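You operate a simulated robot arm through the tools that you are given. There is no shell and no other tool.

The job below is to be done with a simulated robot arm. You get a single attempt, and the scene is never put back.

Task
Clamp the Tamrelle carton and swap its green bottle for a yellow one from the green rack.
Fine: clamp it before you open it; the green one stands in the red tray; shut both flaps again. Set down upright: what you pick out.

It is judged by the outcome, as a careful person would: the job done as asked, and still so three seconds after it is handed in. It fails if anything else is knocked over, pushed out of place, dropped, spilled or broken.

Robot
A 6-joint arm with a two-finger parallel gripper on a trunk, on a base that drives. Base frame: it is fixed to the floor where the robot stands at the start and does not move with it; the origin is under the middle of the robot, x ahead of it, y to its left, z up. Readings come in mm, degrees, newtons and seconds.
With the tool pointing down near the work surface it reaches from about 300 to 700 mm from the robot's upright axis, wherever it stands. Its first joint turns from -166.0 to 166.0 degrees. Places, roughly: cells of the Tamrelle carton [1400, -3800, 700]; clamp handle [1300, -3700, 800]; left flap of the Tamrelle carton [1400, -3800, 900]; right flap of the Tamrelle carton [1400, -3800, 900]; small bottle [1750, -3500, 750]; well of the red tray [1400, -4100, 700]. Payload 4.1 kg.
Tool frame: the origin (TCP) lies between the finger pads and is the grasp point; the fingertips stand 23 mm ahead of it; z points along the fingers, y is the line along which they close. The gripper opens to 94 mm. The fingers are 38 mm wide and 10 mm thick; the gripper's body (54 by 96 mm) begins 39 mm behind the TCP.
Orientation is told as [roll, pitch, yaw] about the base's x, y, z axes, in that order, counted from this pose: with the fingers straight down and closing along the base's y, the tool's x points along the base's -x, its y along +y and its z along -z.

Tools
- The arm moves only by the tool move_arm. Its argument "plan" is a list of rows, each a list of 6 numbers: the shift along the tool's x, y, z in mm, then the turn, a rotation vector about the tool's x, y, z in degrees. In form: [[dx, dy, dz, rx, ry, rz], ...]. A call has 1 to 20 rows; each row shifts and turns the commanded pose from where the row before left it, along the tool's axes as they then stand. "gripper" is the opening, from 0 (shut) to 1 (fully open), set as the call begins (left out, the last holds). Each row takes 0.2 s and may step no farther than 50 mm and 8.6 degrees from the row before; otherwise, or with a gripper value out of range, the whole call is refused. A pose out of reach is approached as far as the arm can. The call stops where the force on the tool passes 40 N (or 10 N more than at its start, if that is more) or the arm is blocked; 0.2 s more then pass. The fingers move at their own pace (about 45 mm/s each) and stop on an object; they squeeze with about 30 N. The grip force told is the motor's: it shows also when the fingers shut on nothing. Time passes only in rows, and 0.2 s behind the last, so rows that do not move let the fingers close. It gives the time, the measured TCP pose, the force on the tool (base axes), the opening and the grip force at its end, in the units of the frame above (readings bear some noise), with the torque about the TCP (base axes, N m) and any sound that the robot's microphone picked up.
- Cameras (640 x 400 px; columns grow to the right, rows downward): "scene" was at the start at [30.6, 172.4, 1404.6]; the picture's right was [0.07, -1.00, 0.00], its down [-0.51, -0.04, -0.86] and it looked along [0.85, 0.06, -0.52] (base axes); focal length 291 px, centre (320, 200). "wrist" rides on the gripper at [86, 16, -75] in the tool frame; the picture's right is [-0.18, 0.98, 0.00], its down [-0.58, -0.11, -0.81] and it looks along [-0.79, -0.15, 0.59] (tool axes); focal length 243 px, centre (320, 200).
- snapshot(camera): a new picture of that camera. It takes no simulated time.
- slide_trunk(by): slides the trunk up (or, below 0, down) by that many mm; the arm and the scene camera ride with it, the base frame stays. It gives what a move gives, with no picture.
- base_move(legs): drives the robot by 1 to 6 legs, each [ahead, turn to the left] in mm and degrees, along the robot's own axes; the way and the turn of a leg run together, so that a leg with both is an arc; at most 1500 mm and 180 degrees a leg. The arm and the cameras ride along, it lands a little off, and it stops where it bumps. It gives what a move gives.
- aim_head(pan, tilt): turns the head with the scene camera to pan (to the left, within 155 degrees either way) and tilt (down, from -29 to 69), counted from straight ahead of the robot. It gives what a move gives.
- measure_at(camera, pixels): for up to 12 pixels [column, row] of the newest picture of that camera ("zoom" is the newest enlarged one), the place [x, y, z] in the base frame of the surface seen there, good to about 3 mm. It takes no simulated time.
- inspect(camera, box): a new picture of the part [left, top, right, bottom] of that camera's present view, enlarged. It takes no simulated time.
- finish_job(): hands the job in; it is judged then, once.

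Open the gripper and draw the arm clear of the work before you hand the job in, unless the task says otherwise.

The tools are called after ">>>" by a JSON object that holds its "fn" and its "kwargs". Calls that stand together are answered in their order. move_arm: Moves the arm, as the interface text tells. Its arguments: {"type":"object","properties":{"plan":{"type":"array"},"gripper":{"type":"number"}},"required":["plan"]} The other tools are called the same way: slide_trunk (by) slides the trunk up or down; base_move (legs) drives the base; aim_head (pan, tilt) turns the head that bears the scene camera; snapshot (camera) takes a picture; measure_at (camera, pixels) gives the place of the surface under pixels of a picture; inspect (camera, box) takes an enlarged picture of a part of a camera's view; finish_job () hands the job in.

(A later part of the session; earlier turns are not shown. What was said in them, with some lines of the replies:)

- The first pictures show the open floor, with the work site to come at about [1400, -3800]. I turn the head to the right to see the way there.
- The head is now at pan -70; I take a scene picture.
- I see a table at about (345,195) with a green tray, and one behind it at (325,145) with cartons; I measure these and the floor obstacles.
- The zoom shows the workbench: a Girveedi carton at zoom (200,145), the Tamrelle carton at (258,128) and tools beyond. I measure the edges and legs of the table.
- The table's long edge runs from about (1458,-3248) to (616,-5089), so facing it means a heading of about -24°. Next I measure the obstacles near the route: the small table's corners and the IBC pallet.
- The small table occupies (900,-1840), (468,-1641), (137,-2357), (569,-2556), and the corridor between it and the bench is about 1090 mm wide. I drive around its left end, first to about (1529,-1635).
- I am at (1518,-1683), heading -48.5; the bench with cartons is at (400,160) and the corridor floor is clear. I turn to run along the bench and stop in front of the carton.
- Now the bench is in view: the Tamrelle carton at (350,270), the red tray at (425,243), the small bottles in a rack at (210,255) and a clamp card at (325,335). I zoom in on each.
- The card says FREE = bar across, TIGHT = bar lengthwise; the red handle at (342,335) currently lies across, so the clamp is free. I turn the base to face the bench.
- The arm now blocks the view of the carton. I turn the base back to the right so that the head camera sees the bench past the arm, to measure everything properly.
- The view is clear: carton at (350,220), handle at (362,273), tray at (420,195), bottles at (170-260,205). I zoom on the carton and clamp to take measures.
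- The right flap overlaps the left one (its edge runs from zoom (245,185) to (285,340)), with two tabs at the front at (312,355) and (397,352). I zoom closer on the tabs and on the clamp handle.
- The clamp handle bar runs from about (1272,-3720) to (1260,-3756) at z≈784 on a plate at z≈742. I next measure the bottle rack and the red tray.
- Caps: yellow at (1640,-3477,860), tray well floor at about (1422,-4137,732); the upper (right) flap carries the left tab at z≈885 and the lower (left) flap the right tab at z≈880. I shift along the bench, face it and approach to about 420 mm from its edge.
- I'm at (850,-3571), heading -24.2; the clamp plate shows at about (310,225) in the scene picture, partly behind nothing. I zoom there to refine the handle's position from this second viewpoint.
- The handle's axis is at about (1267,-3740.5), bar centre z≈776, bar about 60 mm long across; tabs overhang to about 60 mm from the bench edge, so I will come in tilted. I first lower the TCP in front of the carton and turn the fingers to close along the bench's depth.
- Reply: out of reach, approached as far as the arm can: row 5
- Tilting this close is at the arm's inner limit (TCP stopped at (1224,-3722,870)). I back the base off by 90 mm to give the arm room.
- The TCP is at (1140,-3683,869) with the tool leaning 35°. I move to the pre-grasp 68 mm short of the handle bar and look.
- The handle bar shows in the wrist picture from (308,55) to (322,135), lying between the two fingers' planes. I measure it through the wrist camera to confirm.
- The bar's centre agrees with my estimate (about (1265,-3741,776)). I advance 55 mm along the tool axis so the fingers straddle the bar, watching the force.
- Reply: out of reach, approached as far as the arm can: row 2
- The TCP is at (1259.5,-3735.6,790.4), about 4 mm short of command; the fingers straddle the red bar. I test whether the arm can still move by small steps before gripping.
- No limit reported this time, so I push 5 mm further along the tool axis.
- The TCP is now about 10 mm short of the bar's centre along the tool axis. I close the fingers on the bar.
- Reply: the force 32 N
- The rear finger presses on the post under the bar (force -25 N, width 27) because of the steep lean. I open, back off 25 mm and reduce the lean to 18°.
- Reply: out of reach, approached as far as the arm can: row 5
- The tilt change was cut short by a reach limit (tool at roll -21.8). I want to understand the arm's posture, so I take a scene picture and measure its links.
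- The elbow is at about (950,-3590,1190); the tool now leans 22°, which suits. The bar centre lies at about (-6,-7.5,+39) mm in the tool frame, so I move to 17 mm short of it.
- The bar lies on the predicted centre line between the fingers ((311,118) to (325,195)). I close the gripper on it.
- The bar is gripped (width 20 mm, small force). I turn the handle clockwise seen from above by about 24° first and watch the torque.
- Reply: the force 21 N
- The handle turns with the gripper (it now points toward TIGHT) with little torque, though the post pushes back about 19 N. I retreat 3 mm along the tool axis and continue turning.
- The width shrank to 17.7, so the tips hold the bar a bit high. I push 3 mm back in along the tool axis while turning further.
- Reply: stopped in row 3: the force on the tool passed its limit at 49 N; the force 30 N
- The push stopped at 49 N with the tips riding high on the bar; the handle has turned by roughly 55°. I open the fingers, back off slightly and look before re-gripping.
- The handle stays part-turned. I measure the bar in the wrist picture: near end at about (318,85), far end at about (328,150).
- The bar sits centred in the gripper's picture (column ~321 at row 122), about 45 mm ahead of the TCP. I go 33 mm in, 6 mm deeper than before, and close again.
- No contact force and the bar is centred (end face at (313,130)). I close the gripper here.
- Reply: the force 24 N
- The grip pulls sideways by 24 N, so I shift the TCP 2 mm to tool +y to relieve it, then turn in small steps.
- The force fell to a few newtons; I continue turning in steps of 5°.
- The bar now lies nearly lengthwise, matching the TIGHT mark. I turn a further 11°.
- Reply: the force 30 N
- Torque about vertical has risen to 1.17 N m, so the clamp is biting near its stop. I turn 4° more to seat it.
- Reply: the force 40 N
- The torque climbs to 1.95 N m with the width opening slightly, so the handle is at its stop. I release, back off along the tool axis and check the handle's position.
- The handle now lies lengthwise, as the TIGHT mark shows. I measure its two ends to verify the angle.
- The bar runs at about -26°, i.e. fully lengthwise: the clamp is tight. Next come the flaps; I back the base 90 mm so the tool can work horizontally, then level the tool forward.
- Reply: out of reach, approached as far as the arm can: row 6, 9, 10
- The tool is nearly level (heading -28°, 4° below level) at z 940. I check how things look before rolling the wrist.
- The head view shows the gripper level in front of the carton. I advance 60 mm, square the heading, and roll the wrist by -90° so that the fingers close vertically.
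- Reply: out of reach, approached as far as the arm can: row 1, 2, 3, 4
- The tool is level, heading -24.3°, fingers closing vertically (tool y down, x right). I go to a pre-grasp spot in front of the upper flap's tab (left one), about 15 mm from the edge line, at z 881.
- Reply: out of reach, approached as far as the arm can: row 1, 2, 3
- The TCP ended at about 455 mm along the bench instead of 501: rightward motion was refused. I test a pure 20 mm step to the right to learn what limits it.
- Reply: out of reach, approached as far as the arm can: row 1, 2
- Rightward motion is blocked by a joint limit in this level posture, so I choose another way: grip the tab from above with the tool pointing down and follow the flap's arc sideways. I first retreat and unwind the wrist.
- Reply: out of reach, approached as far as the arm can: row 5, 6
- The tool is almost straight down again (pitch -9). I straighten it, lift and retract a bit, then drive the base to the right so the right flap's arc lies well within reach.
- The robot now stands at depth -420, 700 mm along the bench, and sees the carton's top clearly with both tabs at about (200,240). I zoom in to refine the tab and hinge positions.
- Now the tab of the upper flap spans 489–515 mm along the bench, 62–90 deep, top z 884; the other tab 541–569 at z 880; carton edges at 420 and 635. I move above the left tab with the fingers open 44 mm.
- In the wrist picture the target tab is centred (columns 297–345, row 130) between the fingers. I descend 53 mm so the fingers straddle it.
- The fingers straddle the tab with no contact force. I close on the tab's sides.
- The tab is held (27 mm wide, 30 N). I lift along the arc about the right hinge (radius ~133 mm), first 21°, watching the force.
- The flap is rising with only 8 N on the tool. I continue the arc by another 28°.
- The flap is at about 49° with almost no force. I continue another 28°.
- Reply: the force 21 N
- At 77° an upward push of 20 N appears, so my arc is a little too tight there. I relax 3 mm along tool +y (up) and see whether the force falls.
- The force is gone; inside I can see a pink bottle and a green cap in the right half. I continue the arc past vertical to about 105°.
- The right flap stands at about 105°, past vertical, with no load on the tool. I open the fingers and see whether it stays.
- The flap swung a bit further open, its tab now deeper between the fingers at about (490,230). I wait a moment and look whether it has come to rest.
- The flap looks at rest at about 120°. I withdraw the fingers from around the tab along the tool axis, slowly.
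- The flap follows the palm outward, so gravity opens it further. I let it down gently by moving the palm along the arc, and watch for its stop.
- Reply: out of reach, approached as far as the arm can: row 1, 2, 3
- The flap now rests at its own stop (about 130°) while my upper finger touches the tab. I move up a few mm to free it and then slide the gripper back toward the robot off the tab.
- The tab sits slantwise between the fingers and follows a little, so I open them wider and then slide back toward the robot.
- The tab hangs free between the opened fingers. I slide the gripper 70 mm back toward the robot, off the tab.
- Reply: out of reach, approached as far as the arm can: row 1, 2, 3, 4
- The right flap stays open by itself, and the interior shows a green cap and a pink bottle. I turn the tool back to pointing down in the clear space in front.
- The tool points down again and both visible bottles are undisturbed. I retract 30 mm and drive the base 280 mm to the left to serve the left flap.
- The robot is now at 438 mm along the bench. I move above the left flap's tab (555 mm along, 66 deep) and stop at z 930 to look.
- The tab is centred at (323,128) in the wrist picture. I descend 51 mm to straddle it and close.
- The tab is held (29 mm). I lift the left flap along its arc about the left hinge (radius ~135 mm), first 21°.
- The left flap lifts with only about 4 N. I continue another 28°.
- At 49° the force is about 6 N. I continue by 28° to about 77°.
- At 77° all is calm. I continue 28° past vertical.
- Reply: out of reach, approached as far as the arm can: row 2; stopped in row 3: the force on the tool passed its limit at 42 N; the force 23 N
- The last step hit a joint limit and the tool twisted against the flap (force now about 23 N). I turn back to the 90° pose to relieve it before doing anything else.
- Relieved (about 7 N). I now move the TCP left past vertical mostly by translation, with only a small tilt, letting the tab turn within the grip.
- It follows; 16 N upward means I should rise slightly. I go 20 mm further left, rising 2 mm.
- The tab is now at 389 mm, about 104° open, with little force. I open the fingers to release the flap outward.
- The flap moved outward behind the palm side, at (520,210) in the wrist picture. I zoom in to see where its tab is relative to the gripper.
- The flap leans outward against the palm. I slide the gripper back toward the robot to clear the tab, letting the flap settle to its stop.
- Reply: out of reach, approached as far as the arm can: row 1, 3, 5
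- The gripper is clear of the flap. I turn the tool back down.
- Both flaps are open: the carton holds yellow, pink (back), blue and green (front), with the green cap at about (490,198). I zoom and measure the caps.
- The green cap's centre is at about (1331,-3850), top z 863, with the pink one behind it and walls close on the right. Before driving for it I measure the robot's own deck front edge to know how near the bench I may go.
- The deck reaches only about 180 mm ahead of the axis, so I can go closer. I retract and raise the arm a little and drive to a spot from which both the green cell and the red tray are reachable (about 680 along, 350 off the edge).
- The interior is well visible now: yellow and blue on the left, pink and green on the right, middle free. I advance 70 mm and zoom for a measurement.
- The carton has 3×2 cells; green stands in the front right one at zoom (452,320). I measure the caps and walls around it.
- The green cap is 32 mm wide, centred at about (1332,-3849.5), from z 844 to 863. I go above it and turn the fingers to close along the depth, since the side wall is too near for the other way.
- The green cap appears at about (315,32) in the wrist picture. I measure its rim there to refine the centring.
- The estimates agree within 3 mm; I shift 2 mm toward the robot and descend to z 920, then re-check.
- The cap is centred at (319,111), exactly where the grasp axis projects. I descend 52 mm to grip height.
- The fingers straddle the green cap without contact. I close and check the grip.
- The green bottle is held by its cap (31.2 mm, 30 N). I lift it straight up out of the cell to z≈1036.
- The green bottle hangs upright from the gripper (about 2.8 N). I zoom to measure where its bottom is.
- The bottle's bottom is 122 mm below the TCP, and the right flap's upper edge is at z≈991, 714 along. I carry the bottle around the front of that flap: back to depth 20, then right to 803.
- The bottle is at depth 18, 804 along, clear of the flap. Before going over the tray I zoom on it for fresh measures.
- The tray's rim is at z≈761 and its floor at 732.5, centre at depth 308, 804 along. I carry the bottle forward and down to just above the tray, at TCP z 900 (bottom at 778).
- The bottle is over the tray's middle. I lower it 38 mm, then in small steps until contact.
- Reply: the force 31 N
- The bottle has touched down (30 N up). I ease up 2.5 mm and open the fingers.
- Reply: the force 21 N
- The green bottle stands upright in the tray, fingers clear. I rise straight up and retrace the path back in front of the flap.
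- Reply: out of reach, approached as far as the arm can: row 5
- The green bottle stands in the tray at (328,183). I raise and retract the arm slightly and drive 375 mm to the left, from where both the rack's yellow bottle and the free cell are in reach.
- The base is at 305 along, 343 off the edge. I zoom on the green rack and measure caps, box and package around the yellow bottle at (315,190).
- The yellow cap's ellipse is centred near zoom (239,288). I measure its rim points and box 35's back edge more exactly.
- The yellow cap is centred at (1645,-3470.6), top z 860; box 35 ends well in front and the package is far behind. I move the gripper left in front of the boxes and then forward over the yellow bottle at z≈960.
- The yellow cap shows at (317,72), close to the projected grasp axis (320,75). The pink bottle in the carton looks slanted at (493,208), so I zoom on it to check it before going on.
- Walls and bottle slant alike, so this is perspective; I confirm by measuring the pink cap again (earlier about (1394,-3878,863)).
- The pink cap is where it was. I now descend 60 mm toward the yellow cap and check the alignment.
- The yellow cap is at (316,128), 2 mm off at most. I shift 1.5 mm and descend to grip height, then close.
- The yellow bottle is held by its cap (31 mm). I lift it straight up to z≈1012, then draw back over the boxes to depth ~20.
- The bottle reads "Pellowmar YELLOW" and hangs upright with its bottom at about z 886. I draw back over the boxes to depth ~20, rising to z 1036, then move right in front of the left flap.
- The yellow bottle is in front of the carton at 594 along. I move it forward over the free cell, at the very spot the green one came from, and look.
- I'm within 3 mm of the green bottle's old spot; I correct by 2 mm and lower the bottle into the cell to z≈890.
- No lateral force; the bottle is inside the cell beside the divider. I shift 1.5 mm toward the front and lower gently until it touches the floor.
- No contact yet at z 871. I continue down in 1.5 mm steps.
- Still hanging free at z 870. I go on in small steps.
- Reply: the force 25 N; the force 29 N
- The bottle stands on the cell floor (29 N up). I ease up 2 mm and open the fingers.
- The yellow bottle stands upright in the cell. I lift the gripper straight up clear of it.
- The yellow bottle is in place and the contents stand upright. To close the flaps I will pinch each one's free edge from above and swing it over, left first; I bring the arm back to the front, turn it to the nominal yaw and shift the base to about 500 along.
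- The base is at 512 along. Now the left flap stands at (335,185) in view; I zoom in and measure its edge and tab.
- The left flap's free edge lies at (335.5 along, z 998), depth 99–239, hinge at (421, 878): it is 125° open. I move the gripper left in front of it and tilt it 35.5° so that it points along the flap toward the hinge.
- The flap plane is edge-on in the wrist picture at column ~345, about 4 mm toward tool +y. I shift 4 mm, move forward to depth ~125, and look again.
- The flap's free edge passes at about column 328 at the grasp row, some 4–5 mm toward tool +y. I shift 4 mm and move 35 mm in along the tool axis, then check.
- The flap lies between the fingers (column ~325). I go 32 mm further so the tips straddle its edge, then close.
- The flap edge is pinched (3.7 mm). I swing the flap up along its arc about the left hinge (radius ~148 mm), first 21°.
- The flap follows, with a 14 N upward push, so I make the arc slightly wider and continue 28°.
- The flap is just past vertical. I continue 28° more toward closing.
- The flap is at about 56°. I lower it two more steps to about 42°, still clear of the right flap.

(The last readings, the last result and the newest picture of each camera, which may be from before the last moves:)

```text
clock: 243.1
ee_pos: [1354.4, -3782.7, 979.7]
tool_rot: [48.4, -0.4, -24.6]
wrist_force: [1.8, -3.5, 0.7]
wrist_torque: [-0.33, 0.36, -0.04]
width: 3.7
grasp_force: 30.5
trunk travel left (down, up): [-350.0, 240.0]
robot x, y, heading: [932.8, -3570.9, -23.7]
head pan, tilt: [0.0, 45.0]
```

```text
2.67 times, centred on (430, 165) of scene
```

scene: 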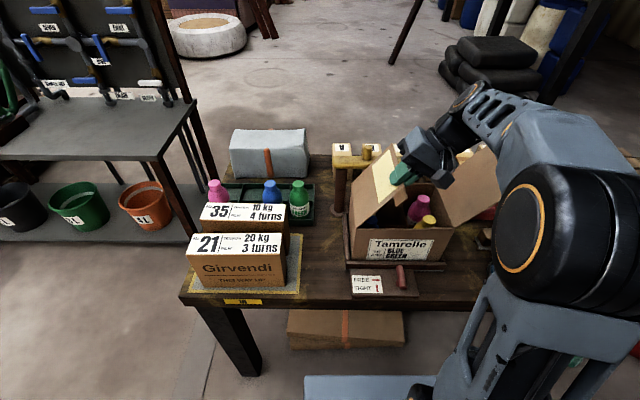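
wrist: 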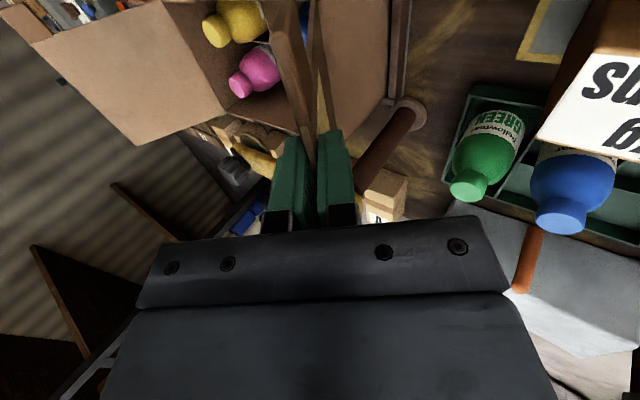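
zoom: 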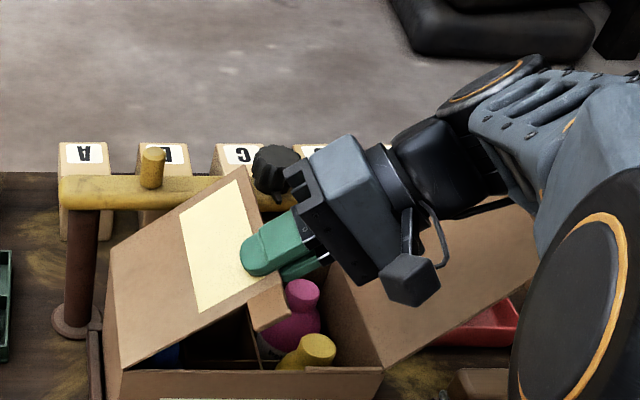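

The flap is held at about 42°. I open the fingers a little and withdraw outward along the tool axis so it drops shut the remaining bit.

>>> {"fn": "move_arm", "kwargs": {"plan": [[0, 0, 0, 0, 0, 0], [0, 0, 0, 0, 0, 0], [0, 0, -12, 0, 0, 0], [0, 0, -15, 0, 0, 0], [0, 0, -15, 0, 0, 0], [0, 0, 0, 0, 0, 0], [0, 0, 0, 0, 0, 0]], "gripper": 0.22}}

>>> {"fn": "inspect", "kwargs": {"camera": "scene", "box": [330, 90, 530, 240]}}

```text
clock: 244.7
ee_pos: [1341.4, -3810.2, 1007.0]
tool_rot: [48.1, -0.4, -24.4]
wrist_force: [0.3, 0.5, 0.0]
wrist_torque: [0.0, 0.0, 0.02]
width: 20.7
grasp_force: 0.2
trunk travel left (down, up): [-350.0, 240.0]
robot x, y, heading: [934.1, -3571.9, -23.7]
head pan, tilt: [0.0, 45.0]
```

```text
2.67 times, centred on (430, 165) of scene
```

zoom: 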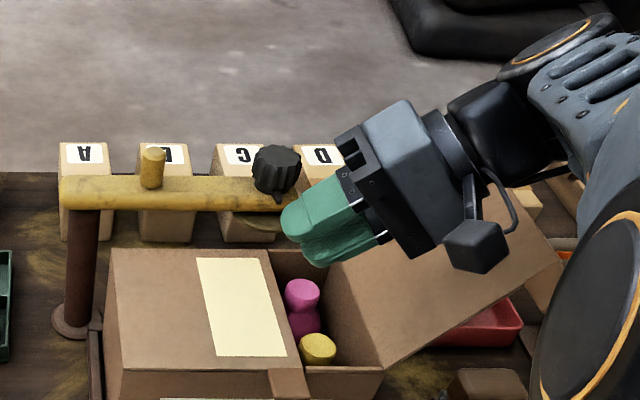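

The left flap has fallen shut. I raise the gripper, bring it upright and back to the front, then shift the base right for the right flap.

>>> {"fn": "move_arm", "kwargs": {"plan": [[0, 33.4, -30.1, 0, 0, 0], [0, 33.4, -30.1, 0, 0, 0], [0, 0, 0, 8, 0, 0], [0, 0, 0, 8, 0, 0], [0, 0, 0, 8, 0, 0], [0, 0, 0, 8, 0, 0], [0, 0, 0, 8, 0, 0], [0, 0, 0, 8, 0, 0], [41, 0, 0, 0, 0, 0], [41, 0, 0, 0, 0, 0], [41, 0, 0, 0, 0, 0], [0, 0, 0, 0, 0, 0]]}}

>>> {"fn": "base_move", "kwargs": {"legs": [[0, -90], [110, 0], [0, 89]]}}

>>> {"fn": "aim_head", "kwargs": {"pan": -5, "tilt": 45}}

>>> {"fn": "snapshot", "kwargs": {"camera": "scene"}}

```text
clock: 247.3
ee_pos: [1226.9, -3757.6, 1097.4]
tool_rot: [0.1, -0.3, -24.5]
wrist_force: [-0.1, -0.2, -0.3]
wrist_torque: [0.02, -0.01, 0.01]
width: 20.7
grasp_force: 0.0
trunk travel left (down, up): [-350.0, 240.0]
robot x, y, heading: [936.1, -3572.7, -23.8]
head pan, tilt: [0.0, 45.0]
```

```text
clock: 256.1
ee_pos: [1187.8, -3857.0, 1096.7]
tool_rot: [0.2, -0.3, -23.8]
wrist_force: [0.1, -0.8, -0.1]
wrist_torque: [0.01, 0.01, 0.0]
width: 20.7
grasp_force: 0.0
trunk travel left (down, up): [-350.0, 240.0]
robot x, y, heading: [891.6, -3671.2, -23.1]
head pan, tilt: [0.0, 45.0]
```

```text
clock: 256.8
ee_pos: [1187.7, -3857.6, 1096.6]
tool_rot: [0.2, -0.3, -23.8]
wrist_force: [-0.3, -0.4, 0.3]
wrist_torque: [0.01, 0.0, -0.01]
width: 20.6
grasp_force: 0.1
trunk travel left (down, up): [-350.0, 240.0]
robot x, y, heading: [891.1, -3669.2, -23.0]
head pan, tilt: [-5.0, 45.0]
```

```text
taken
```

scene: 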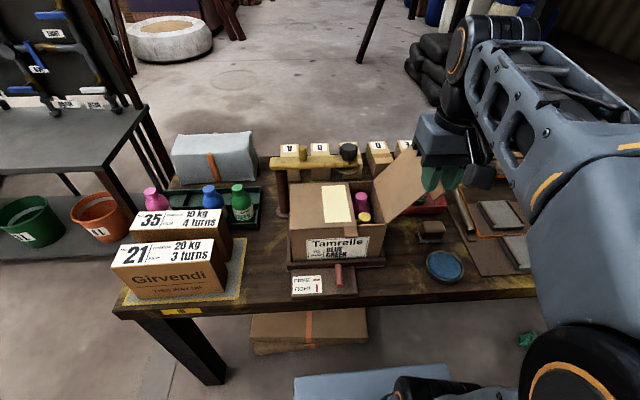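

The base is at 619 along. The right flap stands at (400,185); I zoom and measure its edge, and confirm the left flap lies flat.

>>> {"fn": "inspect", "kwargs": {"camera": "scene", "box": [275, 135, 435, 235]}}

>>> {"fn": "measure_at", "kwargs": {"camera": "zoom", "pixels": [[510, 65], [550, 100], [590, 160], [575, 180], [420, 190], [440, 330], [500, 180], [100, 220], [170, 250], [310, 270], [325, 310], [585, 170]]}}

```text
4.00 times, centred on (355, 185) of scene
```

zoom: 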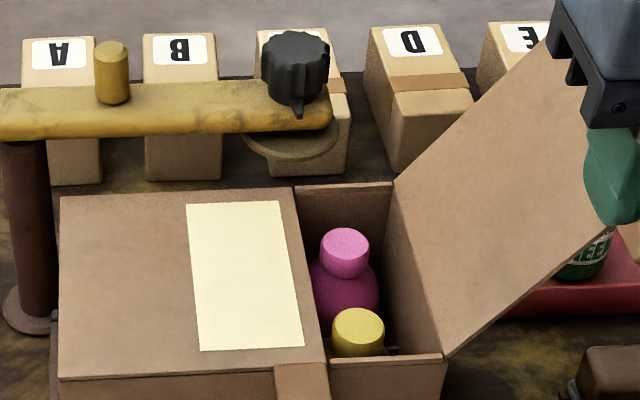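

```text
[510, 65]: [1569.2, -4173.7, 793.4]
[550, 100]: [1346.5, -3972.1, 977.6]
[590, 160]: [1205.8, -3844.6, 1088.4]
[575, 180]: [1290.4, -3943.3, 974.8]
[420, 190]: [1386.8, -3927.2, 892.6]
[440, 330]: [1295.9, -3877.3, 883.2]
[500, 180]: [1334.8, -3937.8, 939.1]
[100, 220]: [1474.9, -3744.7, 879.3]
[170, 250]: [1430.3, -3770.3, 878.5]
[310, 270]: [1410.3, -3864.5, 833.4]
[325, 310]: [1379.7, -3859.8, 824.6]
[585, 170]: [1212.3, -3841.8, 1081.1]
```

The right flap leans at about 56° from horizontal, its free edge near (718 along, z 1004). I go to the right of it in front, tilt the tool 34° the other way, and then move forward to depth 127.

>>> {"fn": "move_arm", "kwargs": {"plan": [[0, -28.5, 14, 0, 0, 0.7], [0, -28.5, 14, 0, 0, 0], [0, -28.5, 14, 0, 0, 0], [0, 0, 0, -6.8, 0, 0], [0, 0, 0, -6.8, 0, 0], [0, 0, 0, -6.8, 0, 0], [0, 0, 0, -6.8, 0, 0], [0, 0, 0, -6.8, 0, 0], [-30, 0, 0, 0, 0, 0], [-30, 0, 0, 0, 0, 0], [-30, 0, 0, 0, 0, 0], [-30, 0, 0, 0, 0, 0], [0, 0, 0, 0, 0, 0]], "gripper": 0.34}}

>>> {"fn": "snapshot", "kwargs": {"camera": "wrist"}}

>>> {"fn": "snapshot", "kwargs": {"camera": "scene"}}

```text
clock: 259.6
ee_pos: [1263.2, -3984.4, 1054.8]
tool_rot: [34.2, -0.3, -24.5]
wrist_force: [0.5, -0.1, 0.3]
wrist_torque: [0.03, -0.02, 0.0]
width: 31.9
grasp_force: 0.1
trunk travel left (down, up): [-350.0, 240.0]
robot x, y, heading: [889.6, -3674.1, -23.2]
head pan, tilt: [-5.0, 45.0]
```

```text
taken
```

wrist: 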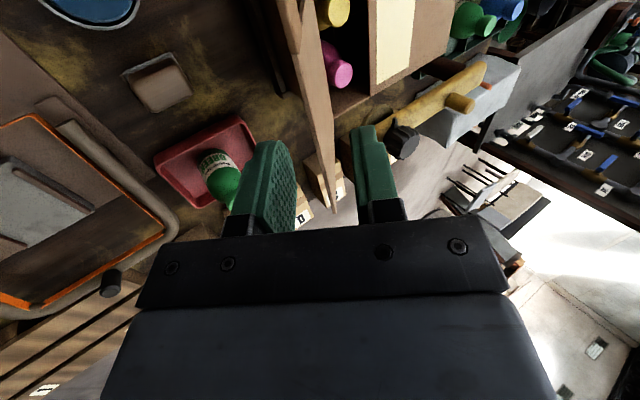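

```text
taken
```

scene: 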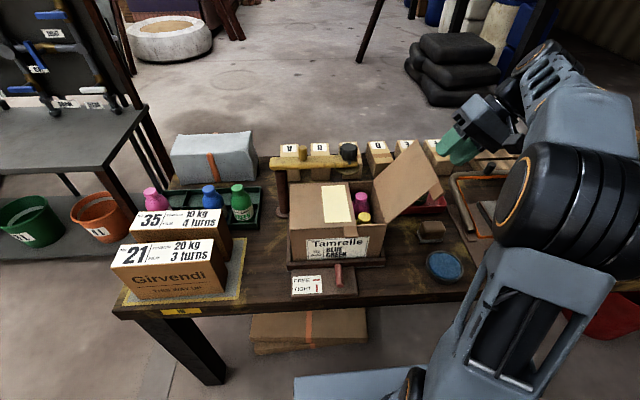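

The flap's edge passes at about column 314 at the grasp row, 3–4 mm toward tool -y; the green bottle stands well in the tray at (222,180). I shift and go 28 mm in.

>>> {"fn": "move_arm", "kwargs": {"plan": [[0, -3.5, 0, 0, 0, 0], [0, 0, 14, 0, 0, 0], [0, 0, 14, 0, 0, 0], [0, 0, 0, 0, 0, 0]]}}

>>> {"fn": "snapshot", "kwargs": {"camera": "wrist"}}

```text
clock: 260.6
ee_pos: [1268.0, -3974.0, 1030.1]
tool_rot: [34.2, -0.4, -24.5]
wrist_force: [0.4, -0.2, -0.6]
wrist_torque: [-0.02, 0.01, 0.02]
width: 32.0
grasp_force: 0.1
trunk travel left (down, up): [-350.0, 240.0]
robot x, y, heading: [893.4, -3677.3, -22.9]
head pan, tilt: [-5.0, 45.0]
```

```text
taken
```

wrist: 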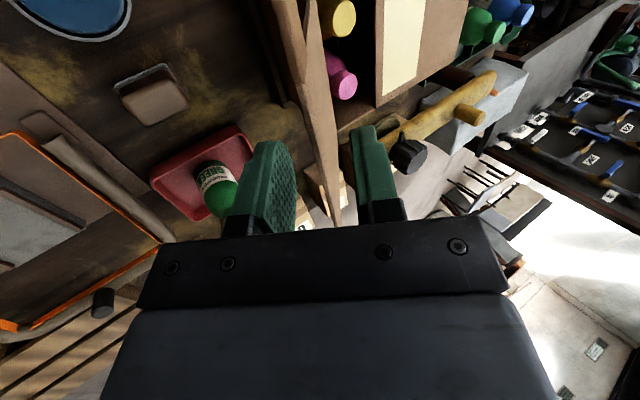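

The flap is now centred between the fingers (columns 316–330). I go 31 mm further in and close on its edge.

>>> {"fn": "move_arm", "kwargs": {"plan": [[0, 0, 11, 0, 0, 0], [0, 0, 10, 0, 0, 0], [0, 0, 10, 0, 0, 0], [0, 0, 0, 0, 0, 0]]}}

>>> {"fn": "move_arm", "kwargs": {"plan": [[0, 0, 0, 0, 0, 0], [0, 0, 0, 0, 0, 0], [0, 0, 0, 0, 0, 0], [0, 0, 0, 0, 0, 0]], "gripper": 0}}

>>> {"fn": "snapshot", "kwargs": {"camera": "wrist"}}

```text
clock: 261.6
ee_pos: [1274.5, -3957.2, 1005.0]
tool_rot: [34.2, -0.3, -24.5]
wrist_force: [0.7, 0.5, -0.5]
wrist_torque: [0.0, 0.03, -0.01]
width: 32.1
grasp_force: 0.1
trunk travel left (down, up): [-350.0, 240.0]
robot x, y, heading: [892.2, -3670.9, -23.0]
head pan, tilt: [-5.0, 45.0]
```

```text
clock: 262.6
ee_pos: [1275.0, -3958.1, 1004.7]
tool_rot: [34.3, -0.3, -24.6]
wrist_force: [0.2, 0.6, -0.8]
wrist_torque: [-0.11, 0.0, 0.01]
width: 3.4
grasp_force: 29.9
trunk travel left (down, up): [-350.0, 240.0]
robot x, y, heading: [889.7, -3671.9, -23.1]
head pan, tilt: [-5.0, 45.0]
```

```text
taken
```

wrist: 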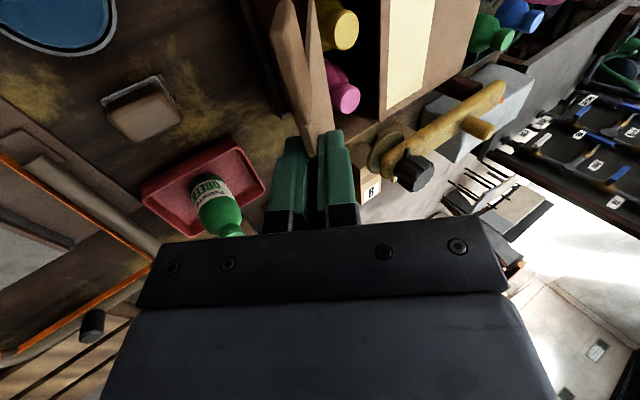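

The right flap's edge is pinched (3.4 mm). I swing it up and over to the left, first 21°.

>>> {"fn": "move_arm", "kwargs": {"plan": [[0, 18, 0.9, 7, 0, 0], [0, 18, 0.9, 7, 0, 0], [0, 18, 0.9, 7, 0, 0], [0, 0, 0, 0, 0, 0]]}}

>>> {"fn": "move_arm", "kwargs": {"plan": [[0, 18, 0.9, 7, 0, 0], [0, 18, 0.9, 7, 0, 0], [0, 0, 0, 0, 0, 0]]}}

>>> {"fn": "snapshot", "kwargs": {"camera": "scene"}}

```text
clock: 263.6
ee_pos: [1295.0, -3912.4, 1028.3]
tool_rot: [13.1, -0.3, -24.5]
wrist_force: [0.1, 1.1, -1.5]
wrist_torque: [-0.15, -0.32, 0.32]
width: 3.3
grasp_force: 30.2
trunk travel left (down, up): [-350.0, 240.0]
robot x, y, heading: [885.7, -3675.6, -23.0]
head pan, tilt: [-5.0, 45.0]
```

```text
clock: 264.4
ee_pos: [1310.2, -3881.3, 1031.9]
tool_rot: [-0.9, -0.3, -24.4]
wrist_force: [-2.5, 0.9, -3.2]
wrist_torque: [0.13, 0.33, 0.35]
width: 3.4
grasp_force: 30.0
trunk travel left (down, up): [-350.0, 240.0]
robot x, y, heading: [887.7, -3678.5, -23.1]
head pan, tilt: [-5.0, 45.0]
```

```text
taken
```

scene: 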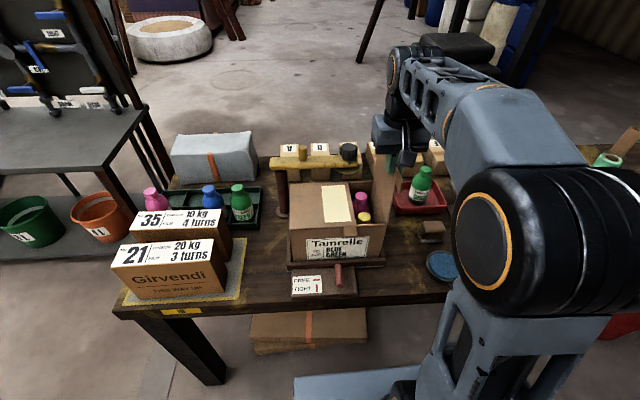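

The flap is vertical and forces are small; the green bottle in the tray is clearly upright at (420,185). I swing on by 28°.

>>> {"fn": "move_arm", "kwargs": {"plan": [[0, 18, 1, 7, 0, 0], [0, 18, 1, 7, 0, 0], [0, 18, 1, 7, 0, 0], [0, 18, 1, 7, 0, 0], [0, 0, 0, 0, 0, 0]]}}

>>> {"fn": "move_arm", "kwargs": {"plan": [[0, 18, 1, 7, 0, 0], [0, 18, 1, 7, 0, 0], [0, 0, 0, 0, 0, 0]]}}

>>> {"fn": "snapshot", "kwargs": {"camera": "scene"}}

```text
clock: 265.6
ee_pos: [1339.2, -3816.5, 1013.9]
tool_rot: [-29.0, -0.5, -24.6]
wrist_force: [-2.3, 3.2, 1.5]
wrist_torque: [-0.11, -0.4, 0.63]
width: 3.4
grasp_force: 30.4
trunk travel left (down, up): [-350.0, 240.0]
robot x, y, heading: [892.5, -3669.6, -22.8]
head pan, tilt: [-5.0, 45.0]
```

```text
clock: 266.4
ee_pos: [1350.5, -3791.2, 993.5]
tool_rot: [-42.9, -0.3, -24.5]
wrist_force: [-0.2, 7.0, 6.1]
wrist_torque: [0.17, 0.34, 0.18]
width: 3.1
grasp_force: 29.5
trunk travel left (down, up): [-350.0, 240.0]
robot x, y, heading: [891.2, -3673.4, -23.1]
head pan, tilt: [-5.0, 45.0]
```

```text
taken
```

scene: 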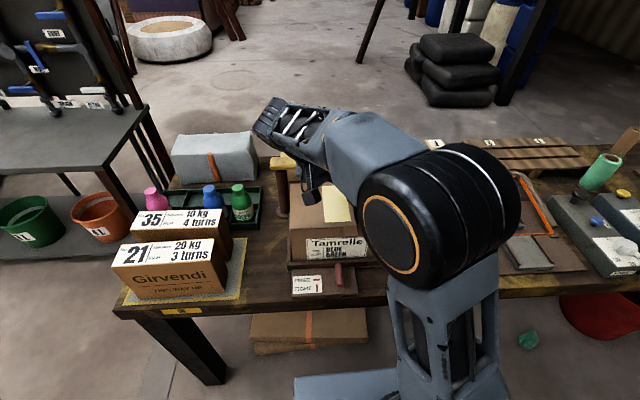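

The flap is at about 46° now. I lower it two more steps of 7°, watching for joint limits.

>>> {"fn": "move_arm", "kwargs": {"plan": [[0, 17.9, 1, 7, 0, 0], [0, 0, 0, 0, 0, 0]]}}

>>> {"fn": "move_arm", "kwargs": {"plan": [[0, 17.9, 1, 7, 0, 0], [0, 0, 0, 0, 0, 0]]}}

```text
clock: 267.0
ee_pos: [1355.7, -3779.1, 978.7]
tool_rot: [-49.9, -0.4, -24.5]
wrist_force: [5.3, 5.9, 7.5]
wrist_torque: [-0.05, 0.19, 0.47]
width: 3.4
grasp_force: 29.6
trunk travel left (down, up): [-350.0, 240.0]
robot x, y, heading: [891.1, -3675.7, -23.1]
head pan, tilt: [-5.0, 45.0]
```

```text
clock: 267.6
ee_pos: [1360.1, -3769.5, 964.5]
tool_rot: [-56.9, -0.3, -24.6]
wrist_force: [4.6, 3.0, 2.7]
wrist_torque: [-0.03, 0.12, 0.47]
width: 3.4
grasp_force: 30.2
trunk travel left (down, up): [-350.0, 240.0]
robot x, y, heading: [893.3, -3670.2, -22.9]
head pan, tilt: [-5.0, 45.0]
```

Forces remain small at about 32°. I take one more 7° step, then release and withdraw outward so the flap drops the last bit onto the left one.

>>> {"fn": "move_arm", "kwargs": {"plan": [[0, 17.9, 1, 7, 0, 0], [0, 0, 0, 0, 0, 0]]}}

>>> {"fn": "snapshot", "kwargs": {"camera": "wrist"}}

>>> {"fn": "snapshot", "kwargs": {"camera": "scene"}}

```text
clock: 268.2
ee_pos: [1364.9, -3761.0, 948.3]
tool_rot: [-63.9, -0.3, -24.6]
wrist_force: [0.9, 0.9, 1.0]
wrist_torque: [0.09, 0.45, -0.05]
width: 3.5
grasp_force: 30.2
trunk travel left (down, up): [-350.0, 240.0]
robot x, y, heading: [894.6, -3670.3, -23.0]
head pan, tilt: [-5.0, 45.0]
```

```text
taken
```

wrist: 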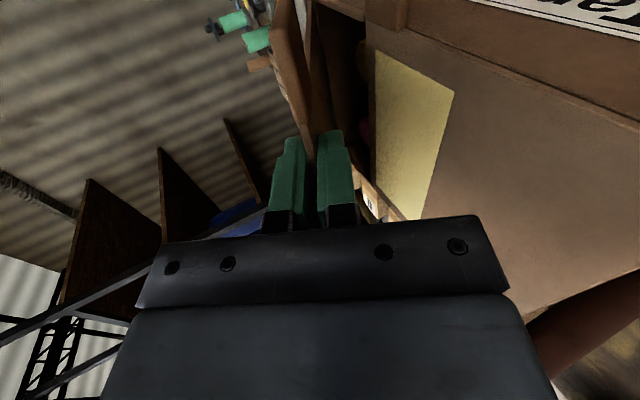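

```text
taken
```

scene: 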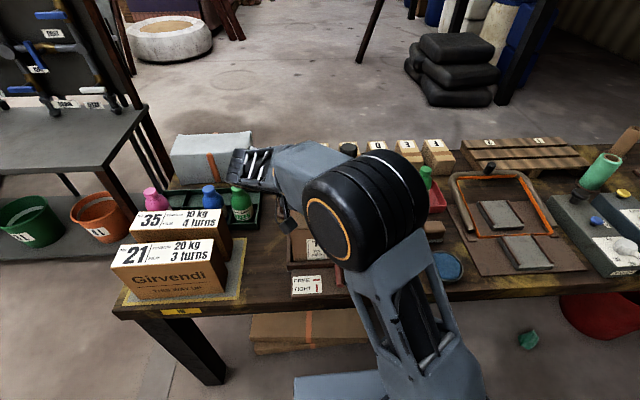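

At about 26° I open the fingers slightly and withdraw outward (left and up) so the flap drops shut.

>>> {"fn": "move_arm", "kwargs": {"plan": [[0, 0, 0, 0, 0, 0], [0, 0, 0, 0, 0, 0], [0, 0, -12, 0, 0, 0], [0, 0, -14, 0, 0, 0], [0, 0, -14, 0, 0, 0], [0, 0, 0, 0, 0, 0], [0, 0, 0, 0, 0, 0]], "gripper": 0.2}}

>>> {"fn": "snapshot", "kwargs": {"camera": "wrist"}}

>>> {"fn": "snapshot", "kwargs": {"camera": "scene"}}

```text
clock: 269.8
ee_pos: [1377.6, -3729.7, 967.7]
tool_rot: [-63.8, -0.3, -24.5]
wrist_force: [-0.7, 0.0, 0.3]
wrist_torque: [-0.01, 0.0, 0.05]
width: 18.9
grasp_force: 0.0
trunk travel left (down, up): [-350.0, 240.0]
robot x, y, heading: [890.2, -3669.5, -23.0]
head pan, tilt: [-5.0, 45.0]
```

```text
taken
```

wrist: 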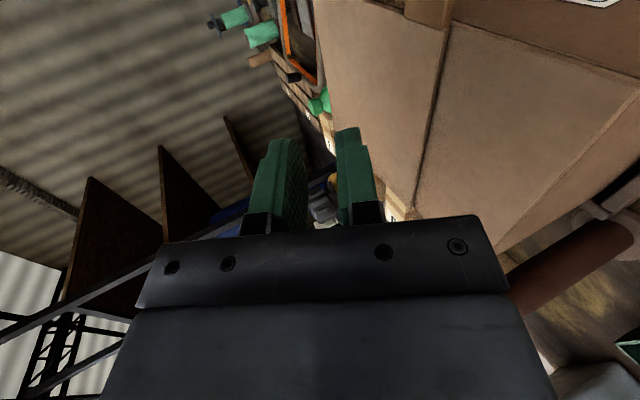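

```text
taken
```

scene: 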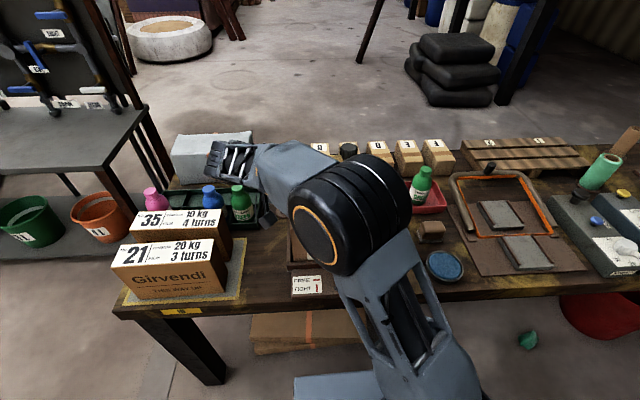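

Both flaps now lie flat in the wrist picture. I raise the gripper 100 mm, turn it upright and retreat to the front to inspect the whole scene.

>>> {"fn": "move_arm", "kwargs": {"plan": [[0, -30, -14.7, 0, 0, 0], [0, -30, -14.7, 0, 0, 0], [0, -30, -14.7, 0, 0, 0], [0, 0, 0, -7.97, 0, 0], [0, 0, 0, -7.97, 0, 0], [0, 0, 0, -7.97, 0, 0], [0, 0, 0, -7.97, 0, 0], [0, 0, 0, -7.97, 0, 0], [0, 0, 0, -7.97, 0, 0], [0, 0, 0, -7.97, 0, 0], [0, 0, 0, -7.97, 0, 0], [40, 0, 0, 0, 0, 0], [40, 0, 0, 0, 0, 0], [40, 0, 0, 0, 0, 0], [0, 0, 0, 0, 0, 0]]}}

>>> {"fn": "snapshot", "kwargs": {"camera": "scene"}}

>>> {"fn": "snapshot", "kwargs": {"camera": "wrist"}}

```text
clock: 273.0
ee_pos: [1268.3, -3679.4, 1067.1]
tool_rot: [0.0, -0.3, -24.4]
wrist_force: [-0.3, -0.1, -0.2]
wrist_torque: [-0.02, -0.04, 0.04]
width: 19.0
grasp_force: 0.1
trunk travel left (down, up): [-350.0, 240.0]
robot x, y, heading: [887.0, -3677.9, -22.9]
head pan, tilt: [-5.0, 45.0]
```

```text
taken
```

scene: 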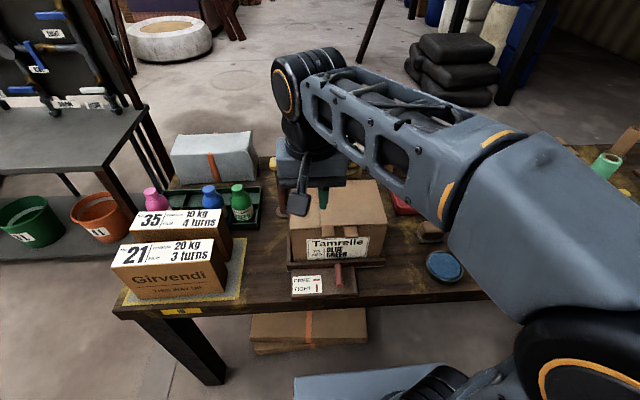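

```text
taken
```

wrist: 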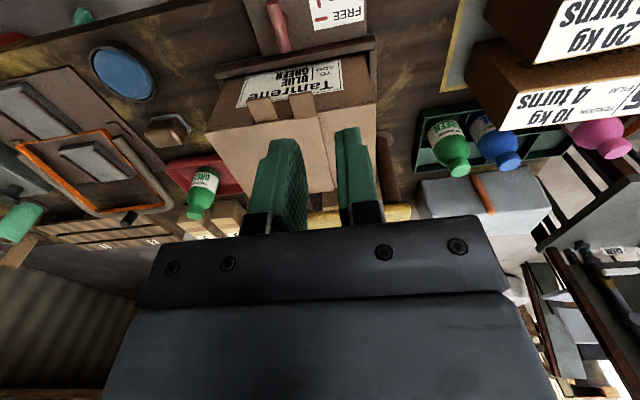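

The flaps look shut, the handle is still lengthwise and the green bottle stands in the tray. I open the gripper, back the base away and turn it to look at everything unobstructed.

>>> {"fn": "base_move", "kwargs": {"legs": [[-250, 0], [0, -75]]}}

>>> {"fn": "move_arm", "kwargs": {"plan": [[0, 0, 0, 0, 0, 0], [0, 0, 0, 0, 0, 0], [0, 0, 0, 0, 0, 0], [0, 0, 0, 0, 0, 0], [0, 0, 0, 0, 0, 0]], "gripper": 1}}

>>> {"fn": "aim_head", "kwargs": {"pan": 75, "tilt": 38}}

>>> {"fn": "snapshot", "kwargs": {"camera": "scene"}}

```text
clock: 278.0
ee_pos: [759.0, -3940.0, 1067.1]
tool_rot: [0.0, -0.4, -98.2]
wrist_force: [0.1, 0.2, 0.1]
wrist_torque: [0.01, 0.0, -0.01]
width: 18.8
grasp_force: 0.1
trunk travel left (down, up): [-350.0, 240.0]
robot x, y, heading: [657.1, -3575.0, -96.2]
head pan, tilt: [-5.0, 45.0]
```

```text
clock: 279.2
ee_pos: [759.6, -3938.5, 1066.4]
tool_rot: [-0.1, -0.3, -98.1]
wrist_force: [-0.7, -0.1, 0.3]
wrist_torque: [0.0, 0.03, -0.01]
width: 93.7
grasp_force: 0.1
trunk travel left (down, up): [-350.0, 240.0]
robot x, y, heading: [660.5, -3575.1, -96.5]
head pan, tilt: [-5.0, 45.0]
```

```text
clock: 280.7
ee_pos: [759.7, -3938.5, 1066.0]
tool_rot: [-0.1, -0.2, -98.1]
wrist_force: [-0.6, 0.3, -0.1]
wrist_torque: [0.0, -0.02, 0.01]
width: 93.9
grasp_force: 0.1
trunk travel left (down, up): [-350.0, 240.0]
robot x, y, heading: [657.1, -3573.3, -96.3]
head pan, tilt: [75.0, 38.0]
```

```text
taken
```

scene: 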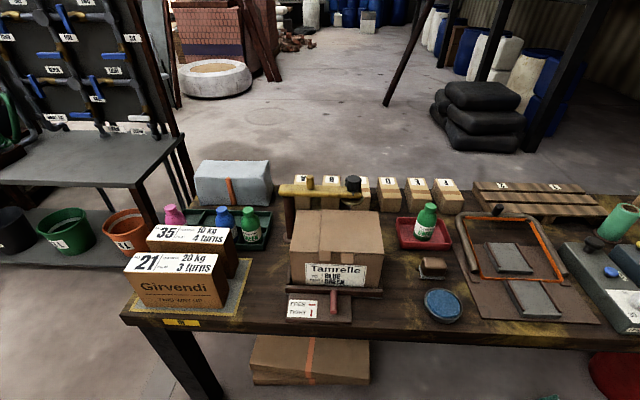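

The view is clear: carton shut, green bottle upright in the red tray, rest unchanged. I zoom on the flaps, the handle and the tray and measure the flap heights.

>>> {"fn": "inspect", "kwargs": {"camera": "scene", "box": [270, 200, 398, 280]}}

>>> {"fn": "measure_at", "kwargs": {"camera": "zoom", "pixels": [[140, 80], [130, 230], [180, 150], [240, 240], [270, 70], [400, 80], [420, 230], [330, 150], [275, 275], [395, 265], [230, 100], [510, 260]]}}

>>> {"fn": "inspect", "kwargs": {"camera": "scene", "box": [275, 270, 403, 350]}}

>>> {"fn": "inspect", "kwargs": {"camera": "scene", "box": [380, 190, 476, 250]}}

```text
5.00 times, centred on (334, 240) of scene
```

zoom: 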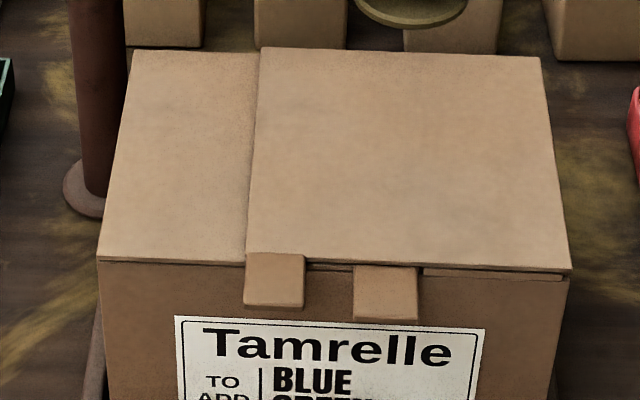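

```text
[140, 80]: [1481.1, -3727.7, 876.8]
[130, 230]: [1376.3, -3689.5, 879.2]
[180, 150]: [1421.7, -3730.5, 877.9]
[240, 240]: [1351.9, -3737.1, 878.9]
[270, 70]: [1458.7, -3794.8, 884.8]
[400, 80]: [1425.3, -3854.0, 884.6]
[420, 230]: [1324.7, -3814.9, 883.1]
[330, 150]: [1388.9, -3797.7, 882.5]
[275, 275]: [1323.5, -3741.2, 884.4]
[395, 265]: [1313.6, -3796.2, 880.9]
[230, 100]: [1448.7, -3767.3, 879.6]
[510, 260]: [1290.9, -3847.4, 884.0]
```

```text
5.00 times, centred on (339, 310) of scene
```

zoom: 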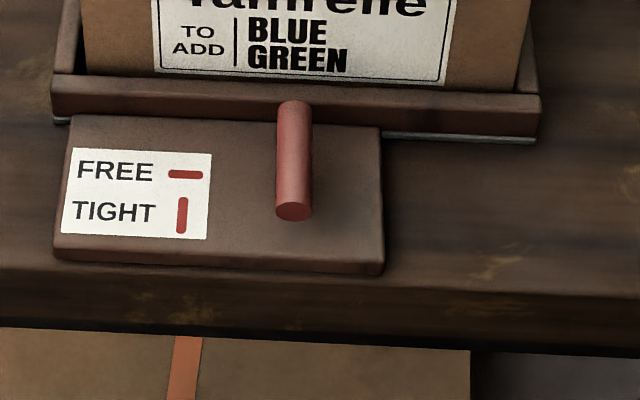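

```text
6.67 times, centred on (428, 220) of scene
```

zoom: 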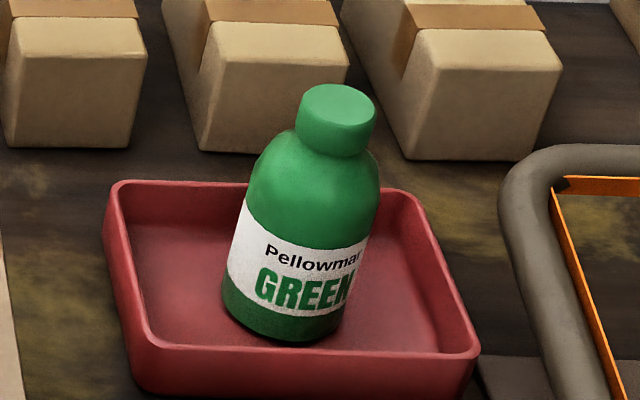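

All flaps measure flat as at first (left 877–880, right 883–885), the handle is lengthwise at TIGHT, the green bottle stands in the red tray, and the gripper is open and clear. I hand the job in.

>>> {"fn": "finish_job", "kwargs": {}}

```text
The job is handed in.
```

The swap is done and handed in; I don't have the judge's result yet.

- **Clamp:** I turned the handle 90° from FREE to TIGHT before opening anything, and left it tight. In the last close-up it still lies lengthwise, matching the TIGHT mark.
- **Green bottle:** It came out of the carton's front right cell and stands upright in the red tray.
- **Yellow bottle:** The one from the green rack stands upright in that same cell.
- **Flaps:** Both are shut, left one first and the right one on top, at the same heights as at the start. I let each drop the last stretch, the left from about 42° and the right from about 26°.
- **Force:** Two arm moves pressed harder than planned, 49 N on the handle and 42 N on the left flap. I eased off both times.

In the last pictures nothing else on the bench looked moved or knocked over. The arm is clear of the bench with the gripper open.
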